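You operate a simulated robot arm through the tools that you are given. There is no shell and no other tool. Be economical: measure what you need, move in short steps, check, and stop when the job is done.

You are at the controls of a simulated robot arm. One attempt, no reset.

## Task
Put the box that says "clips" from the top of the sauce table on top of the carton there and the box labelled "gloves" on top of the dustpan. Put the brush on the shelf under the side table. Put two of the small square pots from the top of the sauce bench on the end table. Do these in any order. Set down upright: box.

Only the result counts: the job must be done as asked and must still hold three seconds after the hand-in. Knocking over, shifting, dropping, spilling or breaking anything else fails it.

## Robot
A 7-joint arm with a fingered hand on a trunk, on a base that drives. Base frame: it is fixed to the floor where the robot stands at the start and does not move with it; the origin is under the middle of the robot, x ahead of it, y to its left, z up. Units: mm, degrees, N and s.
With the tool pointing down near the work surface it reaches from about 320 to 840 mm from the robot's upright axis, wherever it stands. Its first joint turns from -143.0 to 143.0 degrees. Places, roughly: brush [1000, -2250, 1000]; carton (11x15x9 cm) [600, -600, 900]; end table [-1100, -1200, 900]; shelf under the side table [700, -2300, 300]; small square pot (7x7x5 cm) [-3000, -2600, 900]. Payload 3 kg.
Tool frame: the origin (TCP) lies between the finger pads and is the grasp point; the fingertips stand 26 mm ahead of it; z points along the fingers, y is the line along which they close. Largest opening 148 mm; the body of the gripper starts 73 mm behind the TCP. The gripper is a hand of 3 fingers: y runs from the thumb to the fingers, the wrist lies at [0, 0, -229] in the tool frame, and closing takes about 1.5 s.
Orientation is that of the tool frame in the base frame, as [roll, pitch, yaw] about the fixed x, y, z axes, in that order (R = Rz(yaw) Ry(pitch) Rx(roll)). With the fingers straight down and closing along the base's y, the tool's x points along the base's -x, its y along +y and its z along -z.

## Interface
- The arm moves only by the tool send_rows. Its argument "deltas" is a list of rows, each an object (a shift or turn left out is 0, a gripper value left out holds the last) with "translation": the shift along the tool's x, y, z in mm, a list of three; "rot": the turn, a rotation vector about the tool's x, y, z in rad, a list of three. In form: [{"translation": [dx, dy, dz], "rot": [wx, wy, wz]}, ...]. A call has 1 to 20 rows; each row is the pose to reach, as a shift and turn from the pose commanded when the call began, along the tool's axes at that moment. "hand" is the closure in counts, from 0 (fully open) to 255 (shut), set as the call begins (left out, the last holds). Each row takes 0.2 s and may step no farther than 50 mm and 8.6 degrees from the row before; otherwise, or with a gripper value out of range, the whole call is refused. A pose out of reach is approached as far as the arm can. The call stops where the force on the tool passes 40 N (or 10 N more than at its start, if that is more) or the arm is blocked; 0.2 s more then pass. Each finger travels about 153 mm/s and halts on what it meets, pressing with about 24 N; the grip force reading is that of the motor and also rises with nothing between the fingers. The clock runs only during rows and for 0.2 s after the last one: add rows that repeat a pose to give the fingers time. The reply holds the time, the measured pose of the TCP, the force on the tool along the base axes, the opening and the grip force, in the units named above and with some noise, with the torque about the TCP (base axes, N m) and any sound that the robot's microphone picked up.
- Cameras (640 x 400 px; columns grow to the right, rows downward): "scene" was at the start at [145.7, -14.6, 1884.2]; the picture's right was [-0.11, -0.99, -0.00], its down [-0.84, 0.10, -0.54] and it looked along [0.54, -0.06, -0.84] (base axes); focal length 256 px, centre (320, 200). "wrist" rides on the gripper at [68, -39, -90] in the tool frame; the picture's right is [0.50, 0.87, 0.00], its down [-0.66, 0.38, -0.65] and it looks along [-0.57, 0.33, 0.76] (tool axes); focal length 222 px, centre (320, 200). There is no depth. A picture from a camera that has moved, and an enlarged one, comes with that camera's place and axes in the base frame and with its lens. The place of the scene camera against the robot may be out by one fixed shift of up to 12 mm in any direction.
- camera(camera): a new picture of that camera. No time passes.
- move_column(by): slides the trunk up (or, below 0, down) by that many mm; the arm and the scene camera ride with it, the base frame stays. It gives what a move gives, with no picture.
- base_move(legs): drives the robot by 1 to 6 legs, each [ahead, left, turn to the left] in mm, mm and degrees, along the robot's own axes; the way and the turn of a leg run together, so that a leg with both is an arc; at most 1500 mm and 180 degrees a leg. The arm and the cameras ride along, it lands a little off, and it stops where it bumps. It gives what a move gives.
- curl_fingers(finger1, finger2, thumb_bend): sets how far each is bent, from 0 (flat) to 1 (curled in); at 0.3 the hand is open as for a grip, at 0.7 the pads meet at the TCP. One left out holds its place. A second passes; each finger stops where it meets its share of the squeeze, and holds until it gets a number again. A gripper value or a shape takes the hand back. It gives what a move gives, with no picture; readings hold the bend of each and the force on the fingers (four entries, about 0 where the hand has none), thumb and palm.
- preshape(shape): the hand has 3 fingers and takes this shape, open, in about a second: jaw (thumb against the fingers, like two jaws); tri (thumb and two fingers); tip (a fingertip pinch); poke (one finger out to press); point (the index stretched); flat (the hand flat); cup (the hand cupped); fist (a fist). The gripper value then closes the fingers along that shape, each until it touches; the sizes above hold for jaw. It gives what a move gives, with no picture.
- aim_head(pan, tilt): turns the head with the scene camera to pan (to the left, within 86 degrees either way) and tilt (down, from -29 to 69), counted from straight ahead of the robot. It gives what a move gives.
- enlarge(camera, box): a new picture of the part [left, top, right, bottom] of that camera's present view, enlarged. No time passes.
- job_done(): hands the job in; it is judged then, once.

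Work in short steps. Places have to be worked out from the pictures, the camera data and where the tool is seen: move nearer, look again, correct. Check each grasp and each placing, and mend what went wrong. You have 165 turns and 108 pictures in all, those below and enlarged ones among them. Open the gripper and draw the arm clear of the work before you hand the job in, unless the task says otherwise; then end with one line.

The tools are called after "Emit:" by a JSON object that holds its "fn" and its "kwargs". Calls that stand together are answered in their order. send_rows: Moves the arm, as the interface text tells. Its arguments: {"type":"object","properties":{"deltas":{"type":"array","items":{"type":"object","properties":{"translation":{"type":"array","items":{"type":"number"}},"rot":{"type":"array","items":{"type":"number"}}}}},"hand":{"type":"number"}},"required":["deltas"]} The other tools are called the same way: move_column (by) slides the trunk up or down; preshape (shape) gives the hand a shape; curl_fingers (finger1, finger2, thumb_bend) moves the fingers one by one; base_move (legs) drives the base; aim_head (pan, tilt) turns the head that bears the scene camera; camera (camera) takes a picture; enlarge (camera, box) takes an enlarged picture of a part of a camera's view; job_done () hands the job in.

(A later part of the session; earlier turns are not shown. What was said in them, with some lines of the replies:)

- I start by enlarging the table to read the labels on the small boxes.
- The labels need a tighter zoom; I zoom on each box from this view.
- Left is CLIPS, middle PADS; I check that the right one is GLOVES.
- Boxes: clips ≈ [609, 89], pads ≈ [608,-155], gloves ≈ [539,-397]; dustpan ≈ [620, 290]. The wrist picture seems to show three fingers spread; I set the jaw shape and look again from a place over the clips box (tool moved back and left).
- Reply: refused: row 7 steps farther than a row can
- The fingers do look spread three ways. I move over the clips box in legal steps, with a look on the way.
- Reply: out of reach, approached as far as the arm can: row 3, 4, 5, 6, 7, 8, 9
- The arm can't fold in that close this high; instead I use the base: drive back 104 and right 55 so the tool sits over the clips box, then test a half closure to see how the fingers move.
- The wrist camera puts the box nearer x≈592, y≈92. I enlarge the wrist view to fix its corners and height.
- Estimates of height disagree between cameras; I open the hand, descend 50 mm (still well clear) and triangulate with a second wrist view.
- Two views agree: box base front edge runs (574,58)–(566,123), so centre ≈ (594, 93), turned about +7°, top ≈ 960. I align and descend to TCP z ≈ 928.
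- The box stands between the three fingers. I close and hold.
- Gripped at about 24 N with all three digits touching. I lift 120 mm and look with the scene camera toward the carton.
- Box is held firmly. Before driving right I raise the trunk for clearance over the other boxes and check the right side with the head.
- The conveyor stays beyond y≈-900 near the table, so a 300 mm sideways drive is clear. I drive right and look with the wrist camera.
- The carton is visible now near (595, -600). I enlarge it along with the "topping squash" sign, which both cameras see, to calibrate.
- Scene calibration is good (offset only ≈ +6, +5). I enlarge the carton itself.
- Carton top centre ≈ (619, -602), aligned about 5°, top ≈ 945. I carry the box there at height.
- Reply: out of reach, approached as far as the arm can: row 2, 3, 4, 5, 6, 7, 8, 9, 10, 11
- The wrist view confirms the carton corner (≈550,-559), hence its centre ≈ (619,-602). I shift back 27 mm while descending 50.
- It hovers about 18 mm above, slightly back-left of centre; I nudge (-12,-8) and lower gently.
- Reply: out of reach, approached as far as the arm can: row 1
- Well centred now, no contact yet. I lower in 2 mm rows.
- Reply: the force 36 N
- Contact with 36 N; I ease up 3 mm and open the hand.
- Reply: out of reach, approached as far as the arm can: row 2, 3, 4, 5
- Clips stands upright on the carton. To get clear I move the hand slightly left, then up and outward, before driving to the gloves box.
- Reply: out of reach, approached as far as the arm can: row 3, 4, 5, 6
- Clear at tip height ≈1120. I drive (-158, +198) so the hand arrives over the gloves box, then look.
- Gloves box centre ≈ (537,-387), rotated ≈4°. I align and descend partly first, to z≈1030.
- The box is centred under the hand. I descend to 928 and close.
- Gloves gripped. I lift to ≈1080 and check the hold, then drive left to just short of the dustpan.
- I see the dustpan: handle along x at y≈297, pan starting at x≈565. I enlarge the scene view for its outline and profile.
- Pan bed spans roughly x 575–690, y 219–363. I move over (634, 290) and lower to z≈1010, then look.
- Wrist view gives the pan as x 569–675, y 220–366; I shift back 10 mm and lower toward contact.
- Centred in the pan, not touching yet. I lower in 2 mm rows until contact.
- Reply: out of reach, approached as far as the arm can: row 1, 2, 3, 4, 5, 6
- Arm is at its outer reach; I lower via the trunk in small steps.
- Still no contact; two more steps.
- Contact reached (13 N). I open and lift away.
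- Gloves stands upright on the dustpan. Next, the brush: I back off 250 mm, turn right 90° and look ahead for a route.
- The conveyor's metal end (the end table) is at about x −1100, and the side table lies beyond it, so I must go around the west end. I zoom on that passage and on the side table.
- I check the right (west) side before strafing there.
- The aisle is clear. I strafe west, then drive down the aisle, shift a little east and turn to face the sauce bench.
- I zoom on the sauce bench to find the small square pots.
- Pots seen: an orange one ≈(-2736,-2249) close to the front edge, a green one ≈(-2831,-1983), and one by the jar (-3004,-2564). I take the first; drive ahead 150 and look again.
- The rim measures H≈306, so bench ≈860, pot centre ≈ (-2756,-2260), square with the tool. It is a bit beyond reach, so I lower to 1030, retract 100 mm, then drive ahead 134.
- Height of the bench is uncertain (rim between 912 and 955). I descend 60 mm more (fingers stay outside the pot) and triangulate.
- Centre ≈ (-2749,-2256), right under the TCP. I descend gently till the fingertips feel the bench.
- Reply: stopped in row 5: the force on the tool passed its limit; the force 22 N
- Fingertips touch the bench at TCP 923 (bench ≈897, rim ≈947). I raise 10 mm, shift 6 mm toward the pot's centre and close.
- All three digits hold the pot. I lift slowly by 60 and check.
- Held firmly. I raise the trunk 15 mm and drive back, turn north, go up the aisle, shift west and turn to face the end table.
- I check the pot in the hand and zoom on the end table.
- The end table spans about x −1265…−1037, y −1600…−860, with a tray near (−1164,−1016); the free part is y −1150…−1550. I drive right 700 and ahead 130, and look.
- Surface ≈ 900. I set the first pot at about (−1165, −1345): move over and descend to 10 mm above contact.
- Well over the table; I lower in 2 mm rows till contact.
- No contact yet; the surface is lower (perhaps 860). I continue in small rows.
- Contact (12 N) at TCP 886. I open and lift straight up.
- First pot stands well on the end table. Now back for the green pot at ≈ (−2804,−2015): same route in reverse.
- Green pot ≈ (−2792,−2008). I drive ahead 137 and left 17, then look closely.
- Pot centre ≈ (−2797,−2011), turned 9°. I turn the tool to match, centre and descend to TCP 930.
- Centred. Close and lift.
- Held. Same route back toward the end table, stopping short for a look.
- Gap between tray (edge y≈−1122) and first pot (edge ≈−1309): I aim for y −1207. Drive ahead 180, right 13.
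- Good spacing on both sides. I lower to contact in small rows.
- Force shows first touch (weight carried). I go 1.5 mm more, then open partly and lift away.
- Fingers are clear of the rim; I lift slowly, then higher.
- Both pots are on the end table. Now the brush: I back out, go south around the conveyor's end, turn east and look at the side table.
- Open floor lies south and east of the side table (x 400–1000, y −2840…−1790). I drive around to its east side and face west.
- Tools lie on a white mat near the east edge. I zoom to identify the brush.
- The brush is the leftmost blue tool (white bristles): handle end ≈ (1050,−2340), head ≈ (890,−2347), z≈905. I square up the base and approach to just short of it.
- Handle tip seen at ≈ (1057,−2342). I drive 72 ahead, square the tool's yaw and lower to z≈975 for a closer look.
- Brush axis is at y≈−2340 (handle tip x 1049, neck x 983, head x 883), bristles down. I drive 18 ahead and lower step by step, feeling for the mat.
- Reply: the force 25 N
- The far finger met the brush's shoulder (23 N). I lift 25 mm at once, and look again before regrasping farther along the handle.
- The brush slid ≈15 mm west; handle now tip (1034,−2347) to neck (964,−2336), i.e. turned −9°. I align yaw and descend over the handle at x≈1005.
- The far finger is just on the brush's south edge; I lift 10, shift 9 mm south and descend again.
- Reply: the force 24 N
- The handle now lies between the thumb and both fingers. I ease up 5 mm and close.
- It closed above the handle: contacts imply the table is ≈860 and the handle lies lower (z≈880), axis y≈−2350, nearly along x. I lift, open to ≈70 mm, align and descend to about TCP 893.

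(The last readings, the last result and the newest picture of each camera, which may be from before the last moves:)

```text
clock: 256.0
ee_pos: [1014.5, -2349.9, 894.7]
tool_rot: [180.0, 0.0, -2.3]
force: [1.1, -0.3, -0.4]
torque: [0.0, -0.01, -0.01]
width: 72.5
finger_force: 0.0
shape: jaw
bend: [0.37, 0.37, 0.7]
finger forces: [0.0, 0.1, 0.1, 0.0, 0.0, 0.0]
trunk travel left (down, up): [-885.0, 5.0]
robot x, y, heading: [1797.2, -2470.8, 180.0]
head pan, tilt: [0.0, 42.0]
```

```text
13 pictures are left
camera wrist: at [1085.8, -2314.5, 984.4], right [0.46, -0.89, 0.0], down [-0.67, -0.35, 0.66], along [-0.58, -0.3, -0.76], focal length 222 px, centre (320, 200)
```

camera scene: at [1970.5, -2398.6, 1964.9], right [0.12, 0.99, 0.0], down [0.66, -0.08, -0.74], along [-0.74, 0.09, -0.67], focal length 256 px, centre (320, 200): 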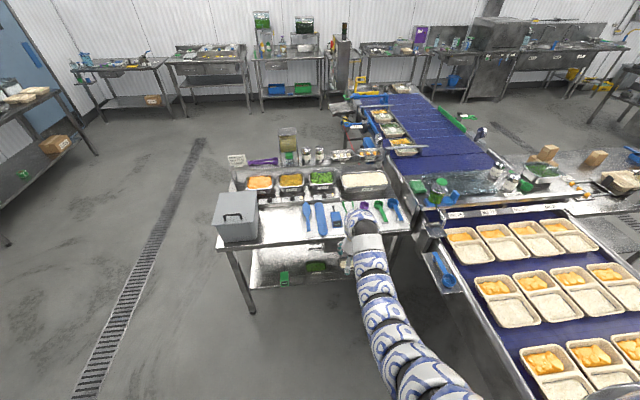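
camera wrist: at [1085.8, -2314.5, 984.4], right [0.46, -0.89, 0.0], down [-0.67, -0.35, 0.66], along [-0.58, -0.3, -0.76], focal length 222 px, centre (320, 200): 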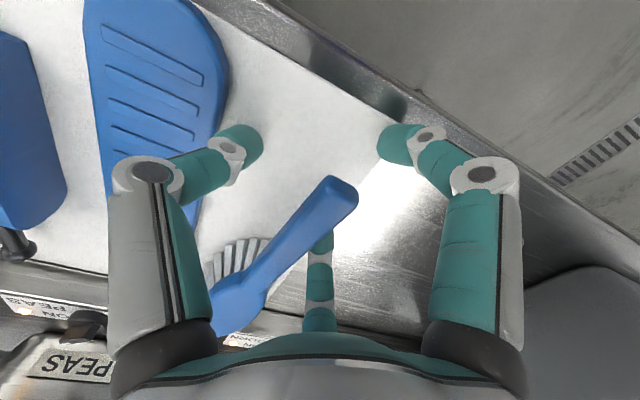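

No contact, and the handle's end is now near the TCP (tip ≈1022,−2361, turned −11°). I lift, turn to match, move 22 mm west along it and descend again.

Emit:
{"fn": "send_rows", "kwargs": {"deltas": [{"translation": [0, 0, -20]}, {"translation": [0, 0, -40]}, {"translation": [-22, 6, -45], "rot": [0, 0, 0.145]}, {"translation": [-22, 6, -25], "rot": [0, 0, 0.145]}, {"translation": [-22, 6, -15], "rot": [0, 0, 0.145]}, {"translation": [-22, 6, -8], "rot": [0, 0, 0.145]}, {"translation": [-22, 6, -4], "rot": [0, 0, 0.145]}, {"translation": [-22, 6, 0], "rot": [0, 0, 0.145]}, {"translation": [-22, 6, 0], "rot": [0, 0, 0.145]}]}}

Emit:
{"fn": "camera", "kwargs": {"camera": "wrist"}}

```text
clock: 258.0
ee_pos: [994.3, -2355.8, 893.5]
tool_rot: [179.9, 0.1, -10.8]
force: [-0.9, -0.3, -0.6]
torque: [0.02, -0.01, -0.01]
width: 72.3
finger_force: 0.0
shape: jaw
bend: [0.37, 0.37, 0.7]
finger forces: [0.0, 0.1, 0.1, 0.1, 0.1, 0.1]
trunk travel left (down, up): [-885.0, 5.0]
robot x, y, heading: [1797.1, -2472.6, 180.0]
head pan, tilt: [0.0, 42.0]
```

```text
12 pictures are left
camera wrist: at [1068.4, -2329.7, 984.1], right [0.33, -0.94, 0.0], down [-0.71, -0.25, 0.66], along [-0.62, -0.22, -0.76], focal length 222 px, centre (320, 200)
```

wrist: 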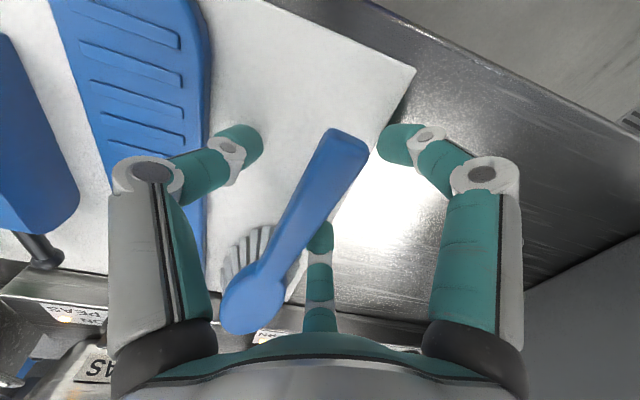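

The handle now passes through the grasp centre. Close.

Emit:
{"fn": "send_rows", "kwargs": {"deltas": [{"translation": [0, 0, 1]}, {"translation": [0, 0, 1]}, {"translation": [0, 0, 1]}, {"translation": [0, 0, 1]}, {"translation": [0, 0, 1]}, {"translation": [0, 0, 1]}, {"translation": [0, 0, 1]}], "hand": 255}}

Emit:
{"fn": "camera", "kwargs": {"camera": "wrist"}}

```text
clock: 259.6
ee_pos: [992.0, -2356.2, 893.4]
tool_rot: [180.0, 0.2, -10.7]
force: [-0.8, 0.6, 0.5]
torque: [-0.02, 0.03, 0.02]
width: 11.5
finger_force: 23.6
shape: jaw
bend: [0.71, 0.75, 0.75]
finger forces: [11.2, 6.5, 0.0, 0.1, 15.3, 0.1]
trunk travel left (down, up): [-885.0, 5.0]
robot x, y, heading: [1799.9, -2471.1, 179.9]
head pan, tilt: [0.0, 42.0]
```

```text
11 pictures are left
camera wrist: at [1068.1, -2330.1, 983.5], right [0.33, -0.94, 0.0], down [-0.71, -0.25, 0.66], along [-0.62, -0.22, -0.76], focal length 222 px, centre (320, 200)
```

wrist: 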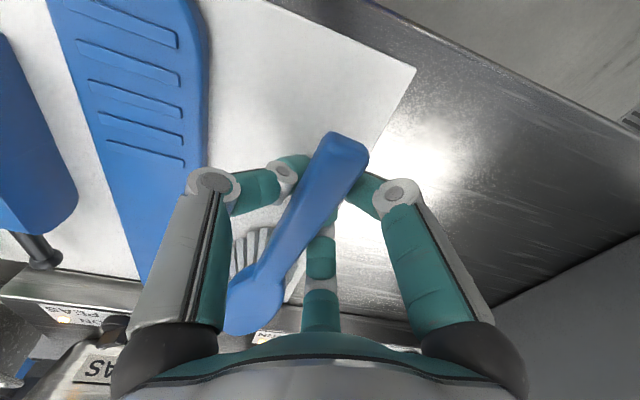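

All three digits hold the handle. I lift slowly.

Emit:
{"fn": "send_rows", "kwargs": {"deltas": [{"translation": [0, 0, -8]}, {"translation": [0, 0, -20]}, {"translation": [0, 0, -35]}, {"translation": [0, 0, -60]}, {"translation": [0, 0, -90]}, {"translation": [0, 0, -110]}, {"translation": [0, 0, -110]}]}}

Emit:
{"fn": "camera", "kwargs": {"camera": "wrist"}}

```text
clock: 261.2
ee_pos: [994.3, -2355.2, 1003.3]
tool_rot: [-180.0, 0.1, -10.6]
force: [0.2, -0.2, -1.0]
torque: [-0.03, -0.15, -0.01]
width: 11.9
finger_force: 23.8
shape: jaw
bend: [0.71, 0.75, 0.75]
finger forces: [9.9, 7.0, 0.1, 0.0, 14.8, 0.0]
trunk travel left (down, up): [-885.0, 5.0]
robot x, y, heading: [1796.8, -2473.2, 180.2]
head pan, tilt: [0.0, 42.0]
```

```text
10 pictures are left
camera wrist: at [1069.7, -2330.0, 1093.7], right [0.33, -0.94, 0.0], down [-0.71, -0.25, 0.66], along [-0.62, -0.22, -0.76], focal length 222 px, centre (320, 200)
```

wrist: 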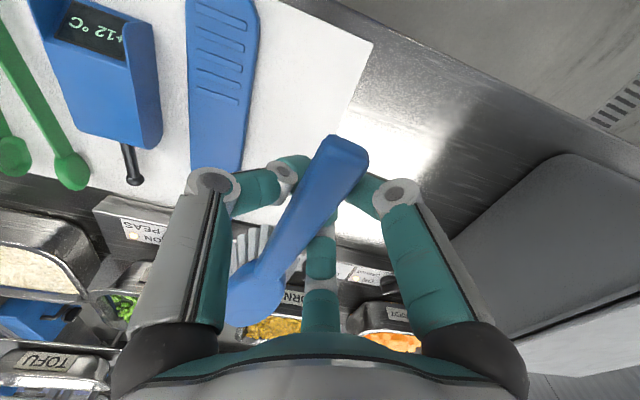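

The brush is held. I back away 420 mm, shift south 315 mm to face the free part of the shelf, and lower the trunk 550 mm.

Emit:
{"fn": "base_move", "kwargs": {"legs": [[-420, 0, 0], [0, 315, 0]]}}

Emit:
{"fn": "move_column", "kwargs": {"by": -550}}

Emit:
{"fn": "aim_head", "kwargs": {"pan": 0, "tilt": 30}}

Emit:
{"fn": "camera", "kwargs": {"camera": "scene"}}

```text
clock: 265.2
ee_pos: [1388.8, -2638.3, 1002.9]
tool_rot: [-179.9, 0.0, -4.6]
force: [1.1, -0.3, -0.1]
torque: [0.04, 0.04, 0.0]
width: 9.9
finger_force: 23.9
shape: jaw
bend: [0.71, 0.75, 0.73]
finger forces: [0.0, 0.0, 0.1, 0.1, 0.0, 0.1]
trunk travel left (down, up): [-885.0, 5.0]
robot x, y, heading: [2195.9, -2665.7, -173.8]
head pan, tilt: [0.0, 42.0]
stopped in leg 2: the robot was blocked; the commanded pose is now the measured one
```

```text
refused: -550 is not a number from -400 to 400
```

```text
clock: 265.9
ee_pos: [1389.1, -2637.3, 1003.1]
tool_rot: [-179.9, 0.1, -4.7]
force: [0.0, 0.3, -0.6]
torque: [-0.03, 0.0, 0.03]
width: 10.0
finger_force: 24.0
shape: jaw
bend: [0.71, 0.75, 0.73]
finger forces: [0.0, 0.0, 0.0, 0.0, 0.0, 0.0]
trunk travel left (down, up): [-885.0, 5.0]
robot x, y, heading: [2202.0, -2672.6, -174.1]
head pan, tilt: [0.0, 30.0]
```

```text
9 pictures are left
camera scene: at [2025.7, -2694.5, 1983.1], right [-0.1, 0.99, 0.0], down [0.5, 0.05, -0.87], along [-0.86, -0.09, -0.5], focal length 256 px, centre (320, 200)
```

scene: 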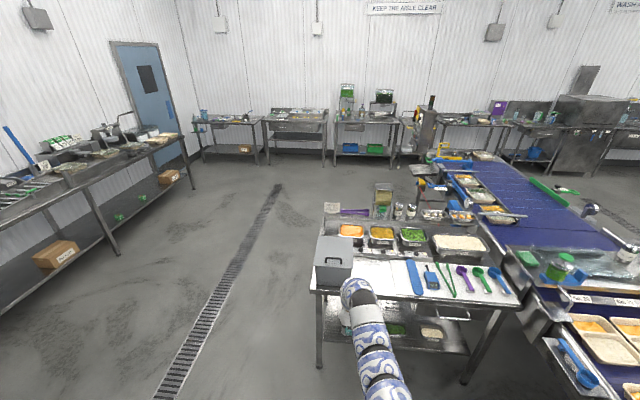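

The drive was blocked partway and the finger forces dropped to zero. I look at the hand and the surroundings.

Emit:
{"fn": "camera", "kwargs": {"camera": "wrist"}}

Emit:
{"fn": "enlarge", "kwargs": {"camera": "scene", "box": [290, 220, 450, 390]}}

```text
8 pictures are left
camera wrist: at [1460.2, -2604.4, 1093.5], right [0.43, -0.9, 0.0], down [-0.68, -0.32, 0.65], along [-0.59, -0.28, -0.76], focal length 222 px, centre (320, 200)
```

wrist: 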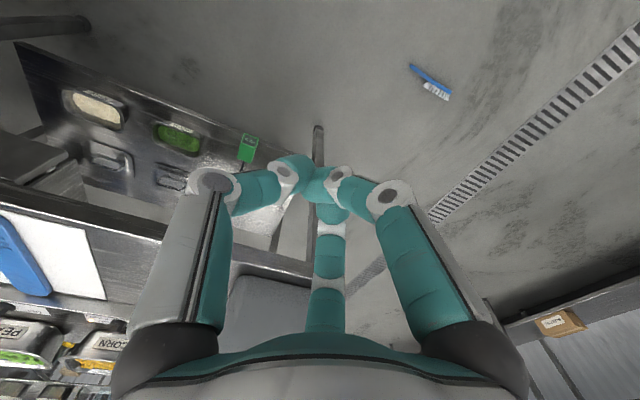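

```text
2.35 times, centred on (370, 305) of scene
camera zoom: at [2025.7, -2694.5, 1983.1], right [-0.1, 0.99, 0.0], down [0.5, 0.05, -0.87], along [-0.86, -0.09, -0.5], focal length 602 px, centre (202, -47)
```

zoom: 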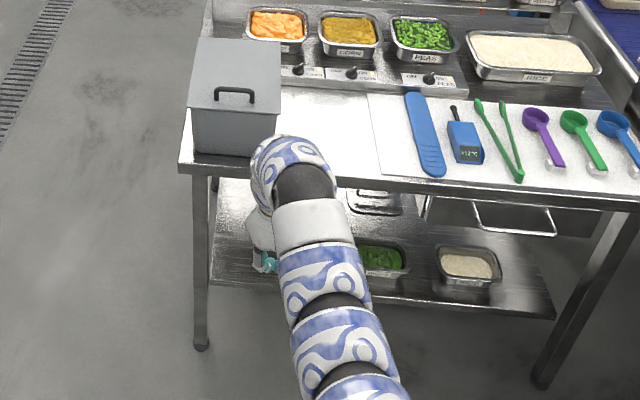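

The brush lies on the floor at about x 1445, y −3029 (handle) to −3279 (head). I move off to the west, go south, and turn north so that the hand comes over its handle.

Emit:
{"fn": "base_move", "kwargs": {"legs": [[250, 0, 0], [0, 1210, 0], [0, 0, -96], [0, 740, 0]]}}

Emit:
{"fn": "send_rows", "kwargs": {"deltas": [{"translation": [0, 0, 0]}, {"translation": [0, 0, 0]}, {"translation": [0, 0, 0]}], "hand": 60}}

Emit:
{"fn": "camera", "kwargs": {"camera": "wrist"}}

```text
clock: 281.2
ee_pos: [1436.3, -3113.7, 1003.9]
tool_rot: [-179.9, 0.2, -99.4]
force: [1.1, -0.3, -0.8]
torque: [0.0, -0.01, 0.01]
width: 10.2
finger_force: 23.7
shape: jaw
bend: [0.71, 0.75, 0.73]
finger forces: [0.1, 0.0, 0.1, 0.1, 0.0, 0.1]
trunk travel left (down, up): [-885.0, 5.0]
robot x, y, heading: [1336.3, -3919.5, 91.3]
head pan, tilt: [0.0, 30.0]
```

```text
clock: 282.0
ee_pos: [1436.1, -3113.3, 1003.4]
tool_rot: [-180.0, 0.2, -99.4]
force: [1.0, -0.2, 0.2]
torque: [0.01, 0.02, -0.01]
width: 112.7
finger_force: 0.1
shape: jaw
bend: [0.26, 0.26, 0.53]
finger forces: [0.0, 0.1, 0.0, 0.1, 0.1, 0.0]
trunk travel left (down, up): [-885.0, 5.0]
robot x, y, heading: [1333.6, -3920.4, 91.1]
head pan, tilt: [0.0, 30.0]
```

```text
6 pictures are left
camera wrist: at [1464.7, -3186.3, 1093.6], right [-0.94, -0.35, 0.0], down [-0.27, 0.71, 0.65], along [-0.23, 0.61, -0.76], focal length 222 px, centre (320, 200)
```

wrist: 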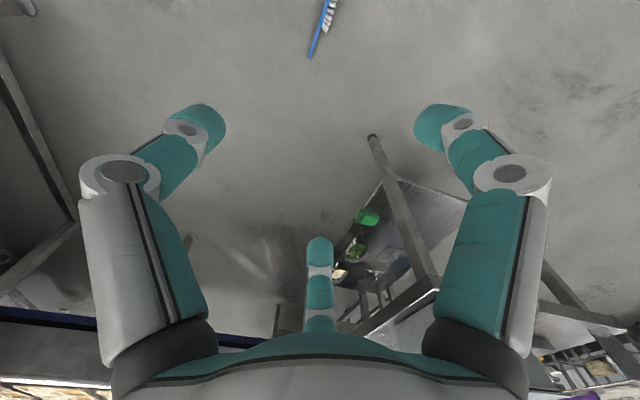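

Handle tip confirmed at (1450,−3030), axis almost along y, bristles pointing west. I drive 45 ahead, lower the trunk and align.

Emit:
{"fn": "base_move", "kwargs": {"legs": [[45, 0, 0]]}}

Emit:
{"fn": "move_column", "kwargs": {"by": -400}}

Emit:
{"fn": "move_column", "kwargs": {"by": -400}}

Emit:
{"fn": "move_column", "kwargs": {"by": -70}}

Emit:
{"fn": "send_rows", "kwargs": {"deltas": [{"translation": [1, -11, 0], "rot": [0, 0, -0.07]}, {"translation": [1, -11, 10], "rot": [0, 0, -0.07]}, {"translation": [1, -11, 10], "rot": [0, 0, -0.07]}]}}

Emit:
{"fn": "camera", "kwargs": {"camera": "wrist"}}

```text
clock: 282.9
ee_pos: [1435.6, -3066.1, 1002.9]
tool_rot: [-179.9, 0.0, -99.4]
force: [0.4, 0.3, -0.5]
torque: [-0.04, 0.02, 0.0]
width: 112.7
finger_force: 0.0
shape: jaw
bend: [0.26, 0.26, 0.53]
finger forces: [0.1, 0.0, 0.1, 0.1, 0.1, 0.0]
trunk travel left (down, up): [-885.0, 5.0]
robot x, y, heading: [1338.1, -3873.3, 91.6]
head pan, tilt: [0.0, 30.0]
```

```text
clock: 286.7
ee_pos: [1434.6, -3068.2, 604.1]
tool_rot: [-179.9, 0.1, -99.4]
force: [-0.4, -0.6, -0.4]
torque: [0.0, 0.01, 0.02]
width: 112.9
finger_force: 0.1
shape: jaw
bend: [0.26, 0.26, 0.53]
finger forces: [0.0, 0.0, 0.0, 0.0, 0.1, 0.0]
trunk travel left (down, up): [-485.0, 405.0]
robot x, y, heading: [1335.4, -3872.4, 91.4]
head pan, tilt: [0.0, 30.0]
```

```text
clock: 290.5
ee_pos: [1435.0, -3067.7, 203.2]
tool_rot: [-179.8, 0.0, -99.4]
force: [0.1, 0.2, -0.1]
torque: [0.01, 0.04, 0.0]
width: 112.7
finger_force: 0.0
shape: jaw
bend: [0.26, 0.26, 0.53]
finger forces: [0.0, 0.1, 0.1, 0.0, 0.1, 0.0]
trunk travel left (down, up): [-85.0, 805.0]
robot x, y, heading: [1335.8, -3872.1, 91.3]
head pan, tilt: [0.0, 30.0]
```

```text
clock: 291.6
ee_pos: [1435.4, -3068.1, 134.0]
tool_rot: [-179.9, 0.1, -99.3]
force: [0.7, -0.6, 0.3]
torque: [0.03, -0.01, -0.03]
width: 112.8
finger_force: 0.1
shape: jaw
bend: [0.26, 0.26, 0.53]
finger forces: [0.1, 0.1, 0.1, 0.0, 0.0, 0.1]
trunk travel left (down, up): [-15.0, 875.0]
robot x, y, heading: [1338.2, -3873.8, 91.4]
head pan, tilt: [0.0, 30.0]
```

```text
clock: 292.4
ee_pos: [1446.0, -3071.9, 124.6]
tool_rot: [-180.0, 0.1, -95.3]
force: [0.5, 0.8, 0.8]
torque: [0.03, 0.01, -0.01]
width: 112.6
finger_force: 0.0
shape: jaw
bend: [0.26, 0.26, 0.53]
finger forces: [0.0, 0.1, 0.1, 0.0, 0.0, 0.0]
trunk travel left (down, up): [-15.0, 875.0]
robot x, y, heading: [1338.4, -3874.2, 91.5]
head pan, tilt: [0.0, 30.0]
```

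```text
5 pictures are left
camera wrist: at [1479.5, -3142.5, 214.2], right [-0.91, -0.42, 0.0], down [-0.32, 0.69, 0.65], along [-0.27, 0.6, -0.76], focal length 222 px, centre (320, 200)
```

wrist: 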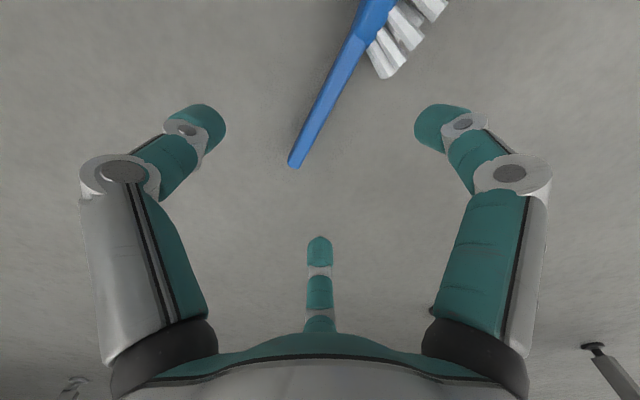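

Handle axis x≈1447; I set the hand to ≈72 mm, shift 8 mm toward the neck, and lower until just above the floor.

Emit:
{"fn": "send_rows", "kwargs": {"deltas": [{"translation": [8, -2, 10]}, {"translation": [8, -2, 35]}, {"translation": [8, -2, 60]}, {"translation": [8, -2, 75]}, {"translation": [8, -2, 84]}, {"translation": [8, -2, 89]}, {"translation": [8, -2, 93]}, {"translation": [8, -2, 93]}], "hand": 130}}

```text
clock: 294.2
ee_pos: [1447.6, -3078.3, 31.7]
tool_rot: [180.0, 0.3, -95.4]
force: [0.4, -0.3, 0.5]
torque: [-0.03, 0.01, -0.04]
width: 72.7
finger_force: 0.1
shape: jaw
bend: [0.37, 0.37, 0.7]
finger forces: [0.7, 0.0, 0.0, 0.1, 0.1, 0.0]
trunk travel left (down, up): [-15.0, 875.0]
robot x, y, heading: [1336.5, -3869.8, 91.4]
head pan, tilt: [0.0, 30.0]
```

Just above the floor. Close on the handle.

Emit:
{"fn": "send_rows", "kwargs": {"deltas": [{"translation": [0, 0, 0]}, {"translation": [0, 0, 0]}, {"translation": [0, 0, 0]}, {"translation": [0, 0, 0]}, {"translation": [0, 0, 0]}, {"translation": [0, 0, 0]}, {"translation": [0, 0, 0]}], "hand": 255}}

```text
clock: 295.8
ee_pos: [1447.6, -3079.5, 30.8]
tool_rot: [-179.9, 0.1, -95.4]
force: [1.1, -0.7, -0.7]
torque: [0.03, -0.01, 0.04]
width: 14.7
finger_force: 24.3
shape: jaw
bend: [0.74, 0.75, 0.7]
finger forces: [18.7, 17.2, 0.1, 0.1, 23.6, 0.0]
trunk travel left (down, up): [-15.0, 875.0]
robot x, y, heading: [1336.7, -3875.3, 91.3]
head pan, tilt: [0.0, 30.0]
```

Firm grip this time (19/17/24 N). I raise to shelf approach height, then drive round to face the shelf from the east, staying clear of the spot that blocked me.

Emit:
{"fn": "move_column", "kwargs": {"by": 400}}

Emit:
{"fn": "base_move", "kwargs": {"legs": [[0, -663, 0], [0, 0, 88.7], [0, -1085, 0]]}}

Emit:
{"fn": "camera", "kwargs": {"camera": "wrist"}}

```text
clock: 299.6
ee_pos: [1446.8, -3078.6, 430.6]
tool_rot: [-179.8, 0.1, -95.4]
force: [0.0, -0.1, -0.7]
torque: [0.12, -0.03, 0.02]
width: 14.7
finger_force: 24.2
shape: jaw
bend: [0.74, 0.75, 0.7]
finger forces: [20.0, 19.8, 0.0, 0.0, 23.3, 0.1]
trunk travel left (down, up): [-415.0, 475.0]
robot x, y, heading: [1337.7, -3873.6, 91.3]
head pan, tilt: [0.0, 30.0]
```

```text
clock: 312.3
ee_pos: [1235.9, -2632.1, 430.4]
tool_rot: [-179.8, 0.1, -7.3]
force: [0.9, 0.1, -1.3]
torque: [0.01, 0.1, 0.0]
width: 14.8
finger_force: 24.2
shape: jaw
bend: [0.74, 0.75, 0.7]
finger forces: [20.7, 20.8, 0.0, 0.0, 23.2, 0.0]
trunk travel left (down, up): [-415.0, 475.0]
robot x, y, heading: [2023.8, -2766.8, 179.4]
head pan, tilt: [0.0, 30.0]
```

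```text
4 pictures are left
camera wrist: at [1309.3, -2602.1, 520.7], right [0.39, -0.92, 0.0], down [-0.7, -0.29, 0.65], along [-0.6, -0.25, -0.76], focal length 222 px, centre (320, 200)
```

wrist: 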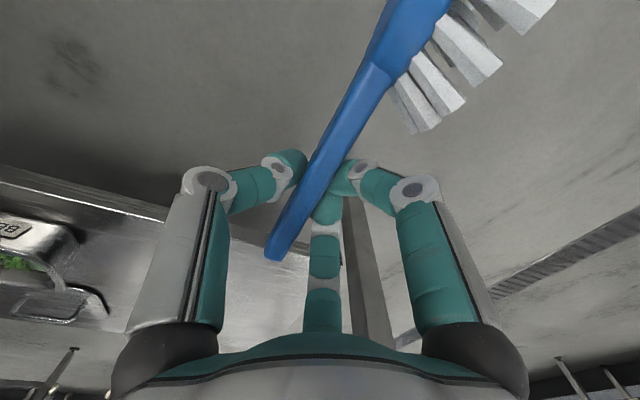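

Held well; the leg is at (1030,−2797), and the shelf's free part lies ahead. I align to y≈−2652 and drive in halfway, checking for contact.

Emit:
{"fn": "base_move", "kwargs": {"legs": [[0, 23, 0], [220, 0, 0]]}}

Emit:
{"fn": "aim_head", "kwargs": {"pan": -5, "tilt": 38}}

Emit:
{"fn": "camera", "kwargs": {"camera": "scene"}}

```text
clock: 314.4
ee_pos: [1012.3, -2656.0, 431.0]
tool_rot: [-179.9, 0.1, -7.2]
force: [-0.3, -0.1, -0.2]
torque: [0.03, 0.12, 0.03]
width: 14.9
finger_force: 24.2
shape: jaw
bend: [0.74, 0.75, 0.7]
finger forces: [20.8, 20.9, 0.0, 0.0, 23.2, 0.1]
trunk travel left (down, up): [-415.0, 475.0]
robot x, y, heading: [1805.7, -2789.9, 179.8]
head pan, tilt: [0.0, 30.0]
```

```text
clock: 315.1
ee_pos: [1013.6, -2655.9, 431.3]
tool_rot: [-179.9, 0.1, -7.2]
force: [-0.6, 0.1, -1.3]
torque: [0.0, 0.13, 0.0]
width: 14.9
finger_force: 24.4
shape: jaw
bend: [0.74, 0.75, 0.7]
finger forces: [21.0, 20.9, 0.0, 0.0, 23.3, 0.0]
trunk travel left (down, up): [-415.0, 475.0]
robot x, y, heading: [1801.8, -2791.3, 179.5]
head pan, tilt: [-5.0, 38.0]
```

```text
3 pictures are left
camera scene: at [1634.1, -2787.4, 1500.8], right [0.09, 1.0, 0.0], down [0.61, -0.06, -0.79], along [-0.78, 0.07, -0.62], focal length 256 px, centre (320, 200)
```

scene: 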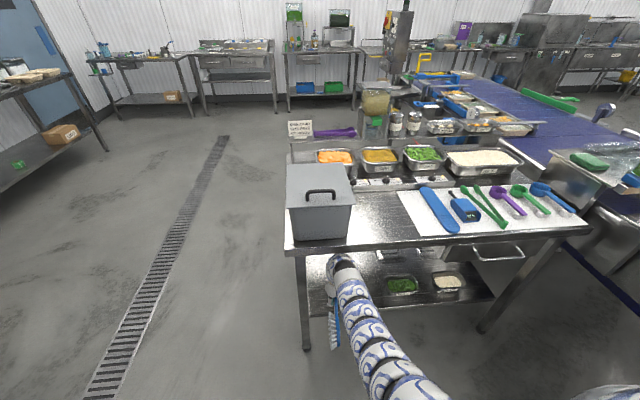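

The arm passes under the tabletop with ≈100 mm to spare. I drive the remaining 225 mm in.

Emit:
{"fn": "base_move", "kwargs": {"legs": [[225, 0, 0]]}}

Emit:
{"fn": "move_column", "kwargs": {"by": -50}}

```text
clock: 316.8
ee_pos: [832.9, -2645.9, 391.6]
tool_rot: [-179.6, -2.7, -7.3]
force: [-0.3, -0.6, -0.9]
torque: [0.02, 0.11, -0.02]
width: 14.7
finger_force: 24.5
shape: jaw
bend: [0.74, 0.75, 0.7]
finger forces: [22.7, 22.6, 0.0, 0.0, 23.4, 0.0]
trunk travel left (down, up): [-415.0, 475.0]
robot x, y, heading: [1579.0, -2784.8, 179.6]
head pan, tilt: [-5.0, 38.0]
```

```text
clock: 317.7
ee_pos: [829.3, -2645.8, 344.6]
tool_rot: [-179.1, -3.0, -7.4]
force: [-0.5, -1.2, -0.4]
torque: [0.03, -0.01, -0.04]
width: 14.3
finger_force: 24.3
shape: jaw
bend: [0.74, 0.75, 0.7]
finger forces: [23.8, 0.1, 0.0, 0.1, 23.6, 0.1]
trunk travel left (down, up): [-365.0, 525.0]
robot x, y, heading: [1578.6, -2788.4, 179.3]
head pan, tilt: [-5.0, 38.0]
```

The hand reads 40 mm lower and tilted 3°, so something pressed on the arm. I look before doing anything further.

Emit:
{"fn": "camera", "kwargs": {"camera": "wrist"}}

```text
2 pictures are left
camera wrist: at [897.5, -2617.6, 438.3], right [0.39, -0.92, 0.01], down [-0.73, -0.3, 0.61], along [-0.56, -0.25, -0.79], focal length 222 px, centre (320, 200)
```

wrist: 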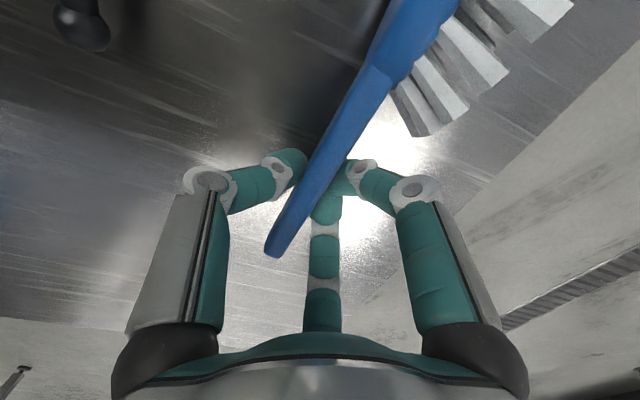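

The brush hangs just over clear shelf, ≈60 mm inside its south edge. I edge it 30 mm deeper with the arm, watching forces.

Emit:
{"fn": "send_rows", "kwargs": {"deltas": [{"translation": [-10, 0, -3]}, {"translation": [-20, 0, -3]}, {"translation": [-30, 0, -3]}, {"translation": [-30, 0, -3]}]}}

```text
clock: 318.7
ee_pos: [829.8, -2642.5, 323.3]
tool_rot: [-178.7, -4.6, -7.1]
force: [-18.8, 11.4, 80.6]
torque: [1.09, 0.36, 0.13]
width: 21.1
finger_force: 23.9
shape: jaw
bend: [0.75, 0.76, 0.73]
finger forces: [39.9, 39.7, 0.1, 0.0, 103.1, 0.1]
trunk travel left (down, up): [-365.0, 525.0]
robot x, y, heading: [1584.0, -2789.8, 179.4]
head pan, tilt: [-5.0, 38.0]
stopped in row 4: the force on the tool passed its limit (the readings are from after the stop); the commanded pose is now the measured one
```

The tips are pressed onto the shelf (≈300). I relieve it: back 10 mm and up 12 mm.

Emit:
{"fn": "send_rows", "kwargs": {"deltas": [{"translation": [5, 0, -6]}, {"translation": [10, 0, -12]}, {"translation": [10, 0, -12]}]}}

```text
clock: 319.5
ee_pos: [832.2, -2645.7, 344.3]
tool_rot: [-178.8, -4.5, -7.2]
force: [0.0, 0.2, -0.2]
torque: [0.01, 0.08, 0.01]
width: 15.0
finger_force: 24.7
shape: jaw
bend: [0.75, 0.76, 0.69]
finger forces: [0.0, 0.0, 0.1, 0.0, 23.4, 0.1]
trunk travel left (down, up): [-365.0, 525.0]
robot x, y, heading: [1583.2, -2789.5, 179.1]
head pan, tilt: [-5.0, 38.0]
```

Relieved. The brush bottom is ≈15 mm above the shelf; I lower the trunk in small steps.

Emit:
{"fn": "move_column", "kwargs": {"by": -8}}

Emit:
{"fn": "move_column", "kwargs": {"by": -5}}

```text
clock: 320.0
ee_pos: [831.5, -2645.5, 334.5]
tool_rot: [-178.8, -4.5, -7.2]
force: [0.2, 0.0, -0.1]
torque: [0.02, -0.01, -0.03]
width: 15.4
finger_force: 24.0
shape: jaw
bend: [0.75, 0.76, 0.69]
finger forces: [0.1, 0.0, 0.1, 0.0, 23.7, 0.0]
trunk travel left (down, up): [-357.0, 533.0]
robot x, y, heading: [1584.3, -2786.8, 179.2]
head pan, tilt: [-5.0, 38.0]
```

```text
clock: 320.6
ee_pos: [832.1, -2645.0, 329.3]
tool_rot: [-178.7, -4.6, -7.2]
force: [-0.6, -0.2, 0.1]
torque: [0.01, 0.0, -0.01]
width: 15.4
finger_force: 23.9
shape: jaw
bend: [0.75, 0.76, 0.69]
finger forces: [0.0, 0.0, 0.0, 0.1, 23.6, 0.0]
trunk travel left (down, up): [-352.0, 538.0]
robot x, y, heading: [1581.9, -2789.2, 179.6]
head pan, tilt: [-5.0, 38.0]
```

There is no weight on the hand, so the brush seems to rest on the shelf. I open moderately, rise 40 mm with the arm and check with a picture.

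Emit:
{"fn": "send_rows", "kwargs": {"deltas": [{"translation": [0, 0, 0]}, {"translation": [0, 0, 0]}, {"translation": [0, 0, 0]}, {"translation": [0, 0, 0]}, {"translation": [0, 0, 0]}], "hand": 100}}

Emit:
{"fn": "send_rows", "kwargs": {"deltas": [{"translation": [0, 0, -8]}, {"translation": [0, 0, -16]}, {"translation": [0, 0, -26]}, {"translation": [0, 0, -38]}, {"translation": [0, 0, -45]}, {"translation": [0, 0, -45]}]}}

Emit:
{"fn": "camera", "kwargs": {"camera": "wrist"}}

```text
clock: 321.8
ee_pos: [832.3, -2645.5, 330.3]
tool_rot: [-178.7, -4.4, -7.2]
force: [1.3, 0.4, 7.8]
torque: [-0.11, 0.3, 0.01]
width: 87.3
finger_force: 0.1
shape: jaw
bend: [0.32, 0.33, 0.7]
finger forces: [0.4, 7.4, 0.0, 0.0, 0.0, 0.1]
trunk travel left (down, up): [-352.0, 538.0]
robot x, y, heading: [1586.0, -2787.1, 179.2]
head pan, tilt: [-5.0, 38.0]
```

```text
clock: 323.2
ee_pos: [829.0, -2645.0, 376.4]
tool_rot: [-178.7, -4.5, -7.2]
force: [-0.2, 0.4, -0.2]
torque: [-0.01, -0.03, -0.03]
width: 89.3
finger_force: 0.0
shape: jaw
bend: [0.32, 0.32, 0.7]
finger forces: [0.0, 0.1, 0.0, 0.0, 0.0, 0.1]
trunk travel left (down, up): [-352.0, 538.0]
robot x, y, heading: [1584.7, -2785.8, 179.6]
head pan, tilt: [-5.0, 38.0]
```

```text
1 pictures are left
camera wrist: at [894.2, -2616.0, 470.9], right [0.39, -0.92, 0.02], down [-0.75, -0.3, 0.59], along [-0.54, -0.25, -0.81], focal length 222 px, centre (320, 200)
```

wrist: 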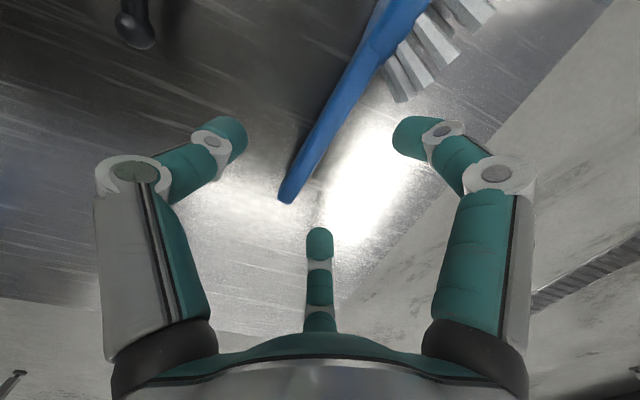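

The brush lies on the shelf, and the hand is free above it. I rise another 30 mm, then back straight out.

Emit:
{"fn": "send_rows", "kwargs": {"deltas": [{"translation": [0, 0, -10]}, {"translation": [0, 0, -20]}, {"translation": [0, 0, -32]}, {"translation": [0, 0, -32]}]}}

Emit:
{"fn": "base_move", "kwargs": {"legs": [[-300, 0, 0], [-180, 0, 0]]}}

```text
clock: 324.2
ee_pos: [826.4, -2646.2, 407.7]
tool_rot: [-178.8, -4.5, -7.3]
force: [0.7, -0.7, 0.1]
torque: [0.02, 0.02, 0.0]
width: 89.5
finger_force: 0.1
shape: jaw
bend: [0.32, 0.32, 0.7]
finger forces: [0.0, 0.1, 0.0, 0.0, 0.0, 0.1]
trunk travel left (down, up): [-352.0, 538.0]
robot x, y, heading: [1584.4, -2788.6, 179.6]
head pan, tilt: [-5.0, 38.0]
```

```text
clock: 327.3
ee_pos: [1309.9, -2647.6, 406.5]
tool_rot: [-178.8, -4.7, -7.7]
force: [-0.2, -0.4, 0.8]
torque: [0.01, -0.01, 0.0]
width: 89.3
finger_force: 0.0
shape: jaw
bend: [0.32, 0.32, 0.7]
finger forces: [0.0, 0.1, 0.0, 0.1, 0.0, 0.0]
trunk travel left (down, up): [-352.0, 538.0]
robot x, y, heading: [2062.4, -2800.0, 178.8]
head pan, tilt: [-5.0, 38.0]
```

The hand is clear. I use the last picture to confirm the brush on the shelf and the table top undisturbed.

Emit:
{"fn": "enlarge", "kwargs": {"camera": "scene", "box": [240, 100, 460, 300]}}

```text
2.00 times, centred on (350, 200) of scene
camera zoom: at [1895.2, -2792.6, 1437.8], right [0.11, 0.99, 0.0], down [0.61, -0.07, -0.79], along [-0.78, 0.08, -0.62], focal length 512 px, centre (260, 200)
```

zoom: 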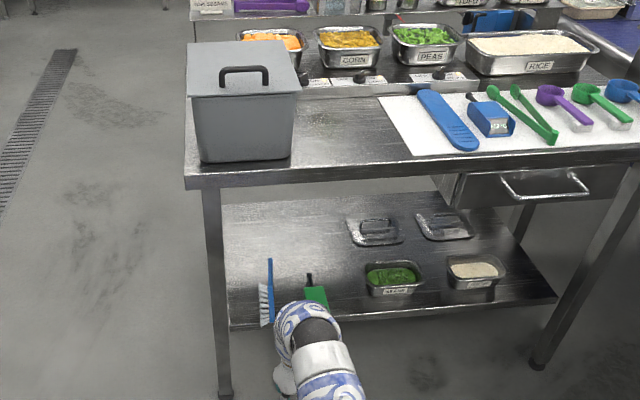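

The brush lies fully on the shelf, and everything around it stands as before. I open the hand fully and hand in.

Emit:
{"fn": "send_rows", "kwargs": {"deltas": [{"translation": [0, 0, 0]}, {"translation": [0, 0, 0]}, {"translation": [0, 0, 0]}], "hand": 0}}

Emit:
{"fn": "job_done", "kwargs": {}}

```text
clock: 328.1
ee_pos: [1309.2, -2647.8, 406.5]
tool_rot: [-178.8, -4.7, -7.7]
force: [-0.9, -0.8, -0.1]
torque: [-0.03, 0.01, -0.03]
width: 148.0
finger_force: 0.0
shape: jaw
bend: [0.3, 0.3, 0.3]
finger forces: [0.1, 0.0, 0.0, 0.0, 0.1, 0.0]
trunk travel left (down, up): [-352.0, 538.0]
robot x, y, heading: [2061.1, -2795.9, 178.7]
head pan, tilt: [-5.0, 38.0]
```

```text
The job is handed in.
```

The job is handed in: the clips box stands on the carton, the gloves box on the dustpan, two square pots are on the end table, and the brush is on the shelf under the side table. On the way I dropped the brush on the floor when the base hit something I never saw, so I can't rule out that something there was shifted; the arm also pressed against something under the side table.
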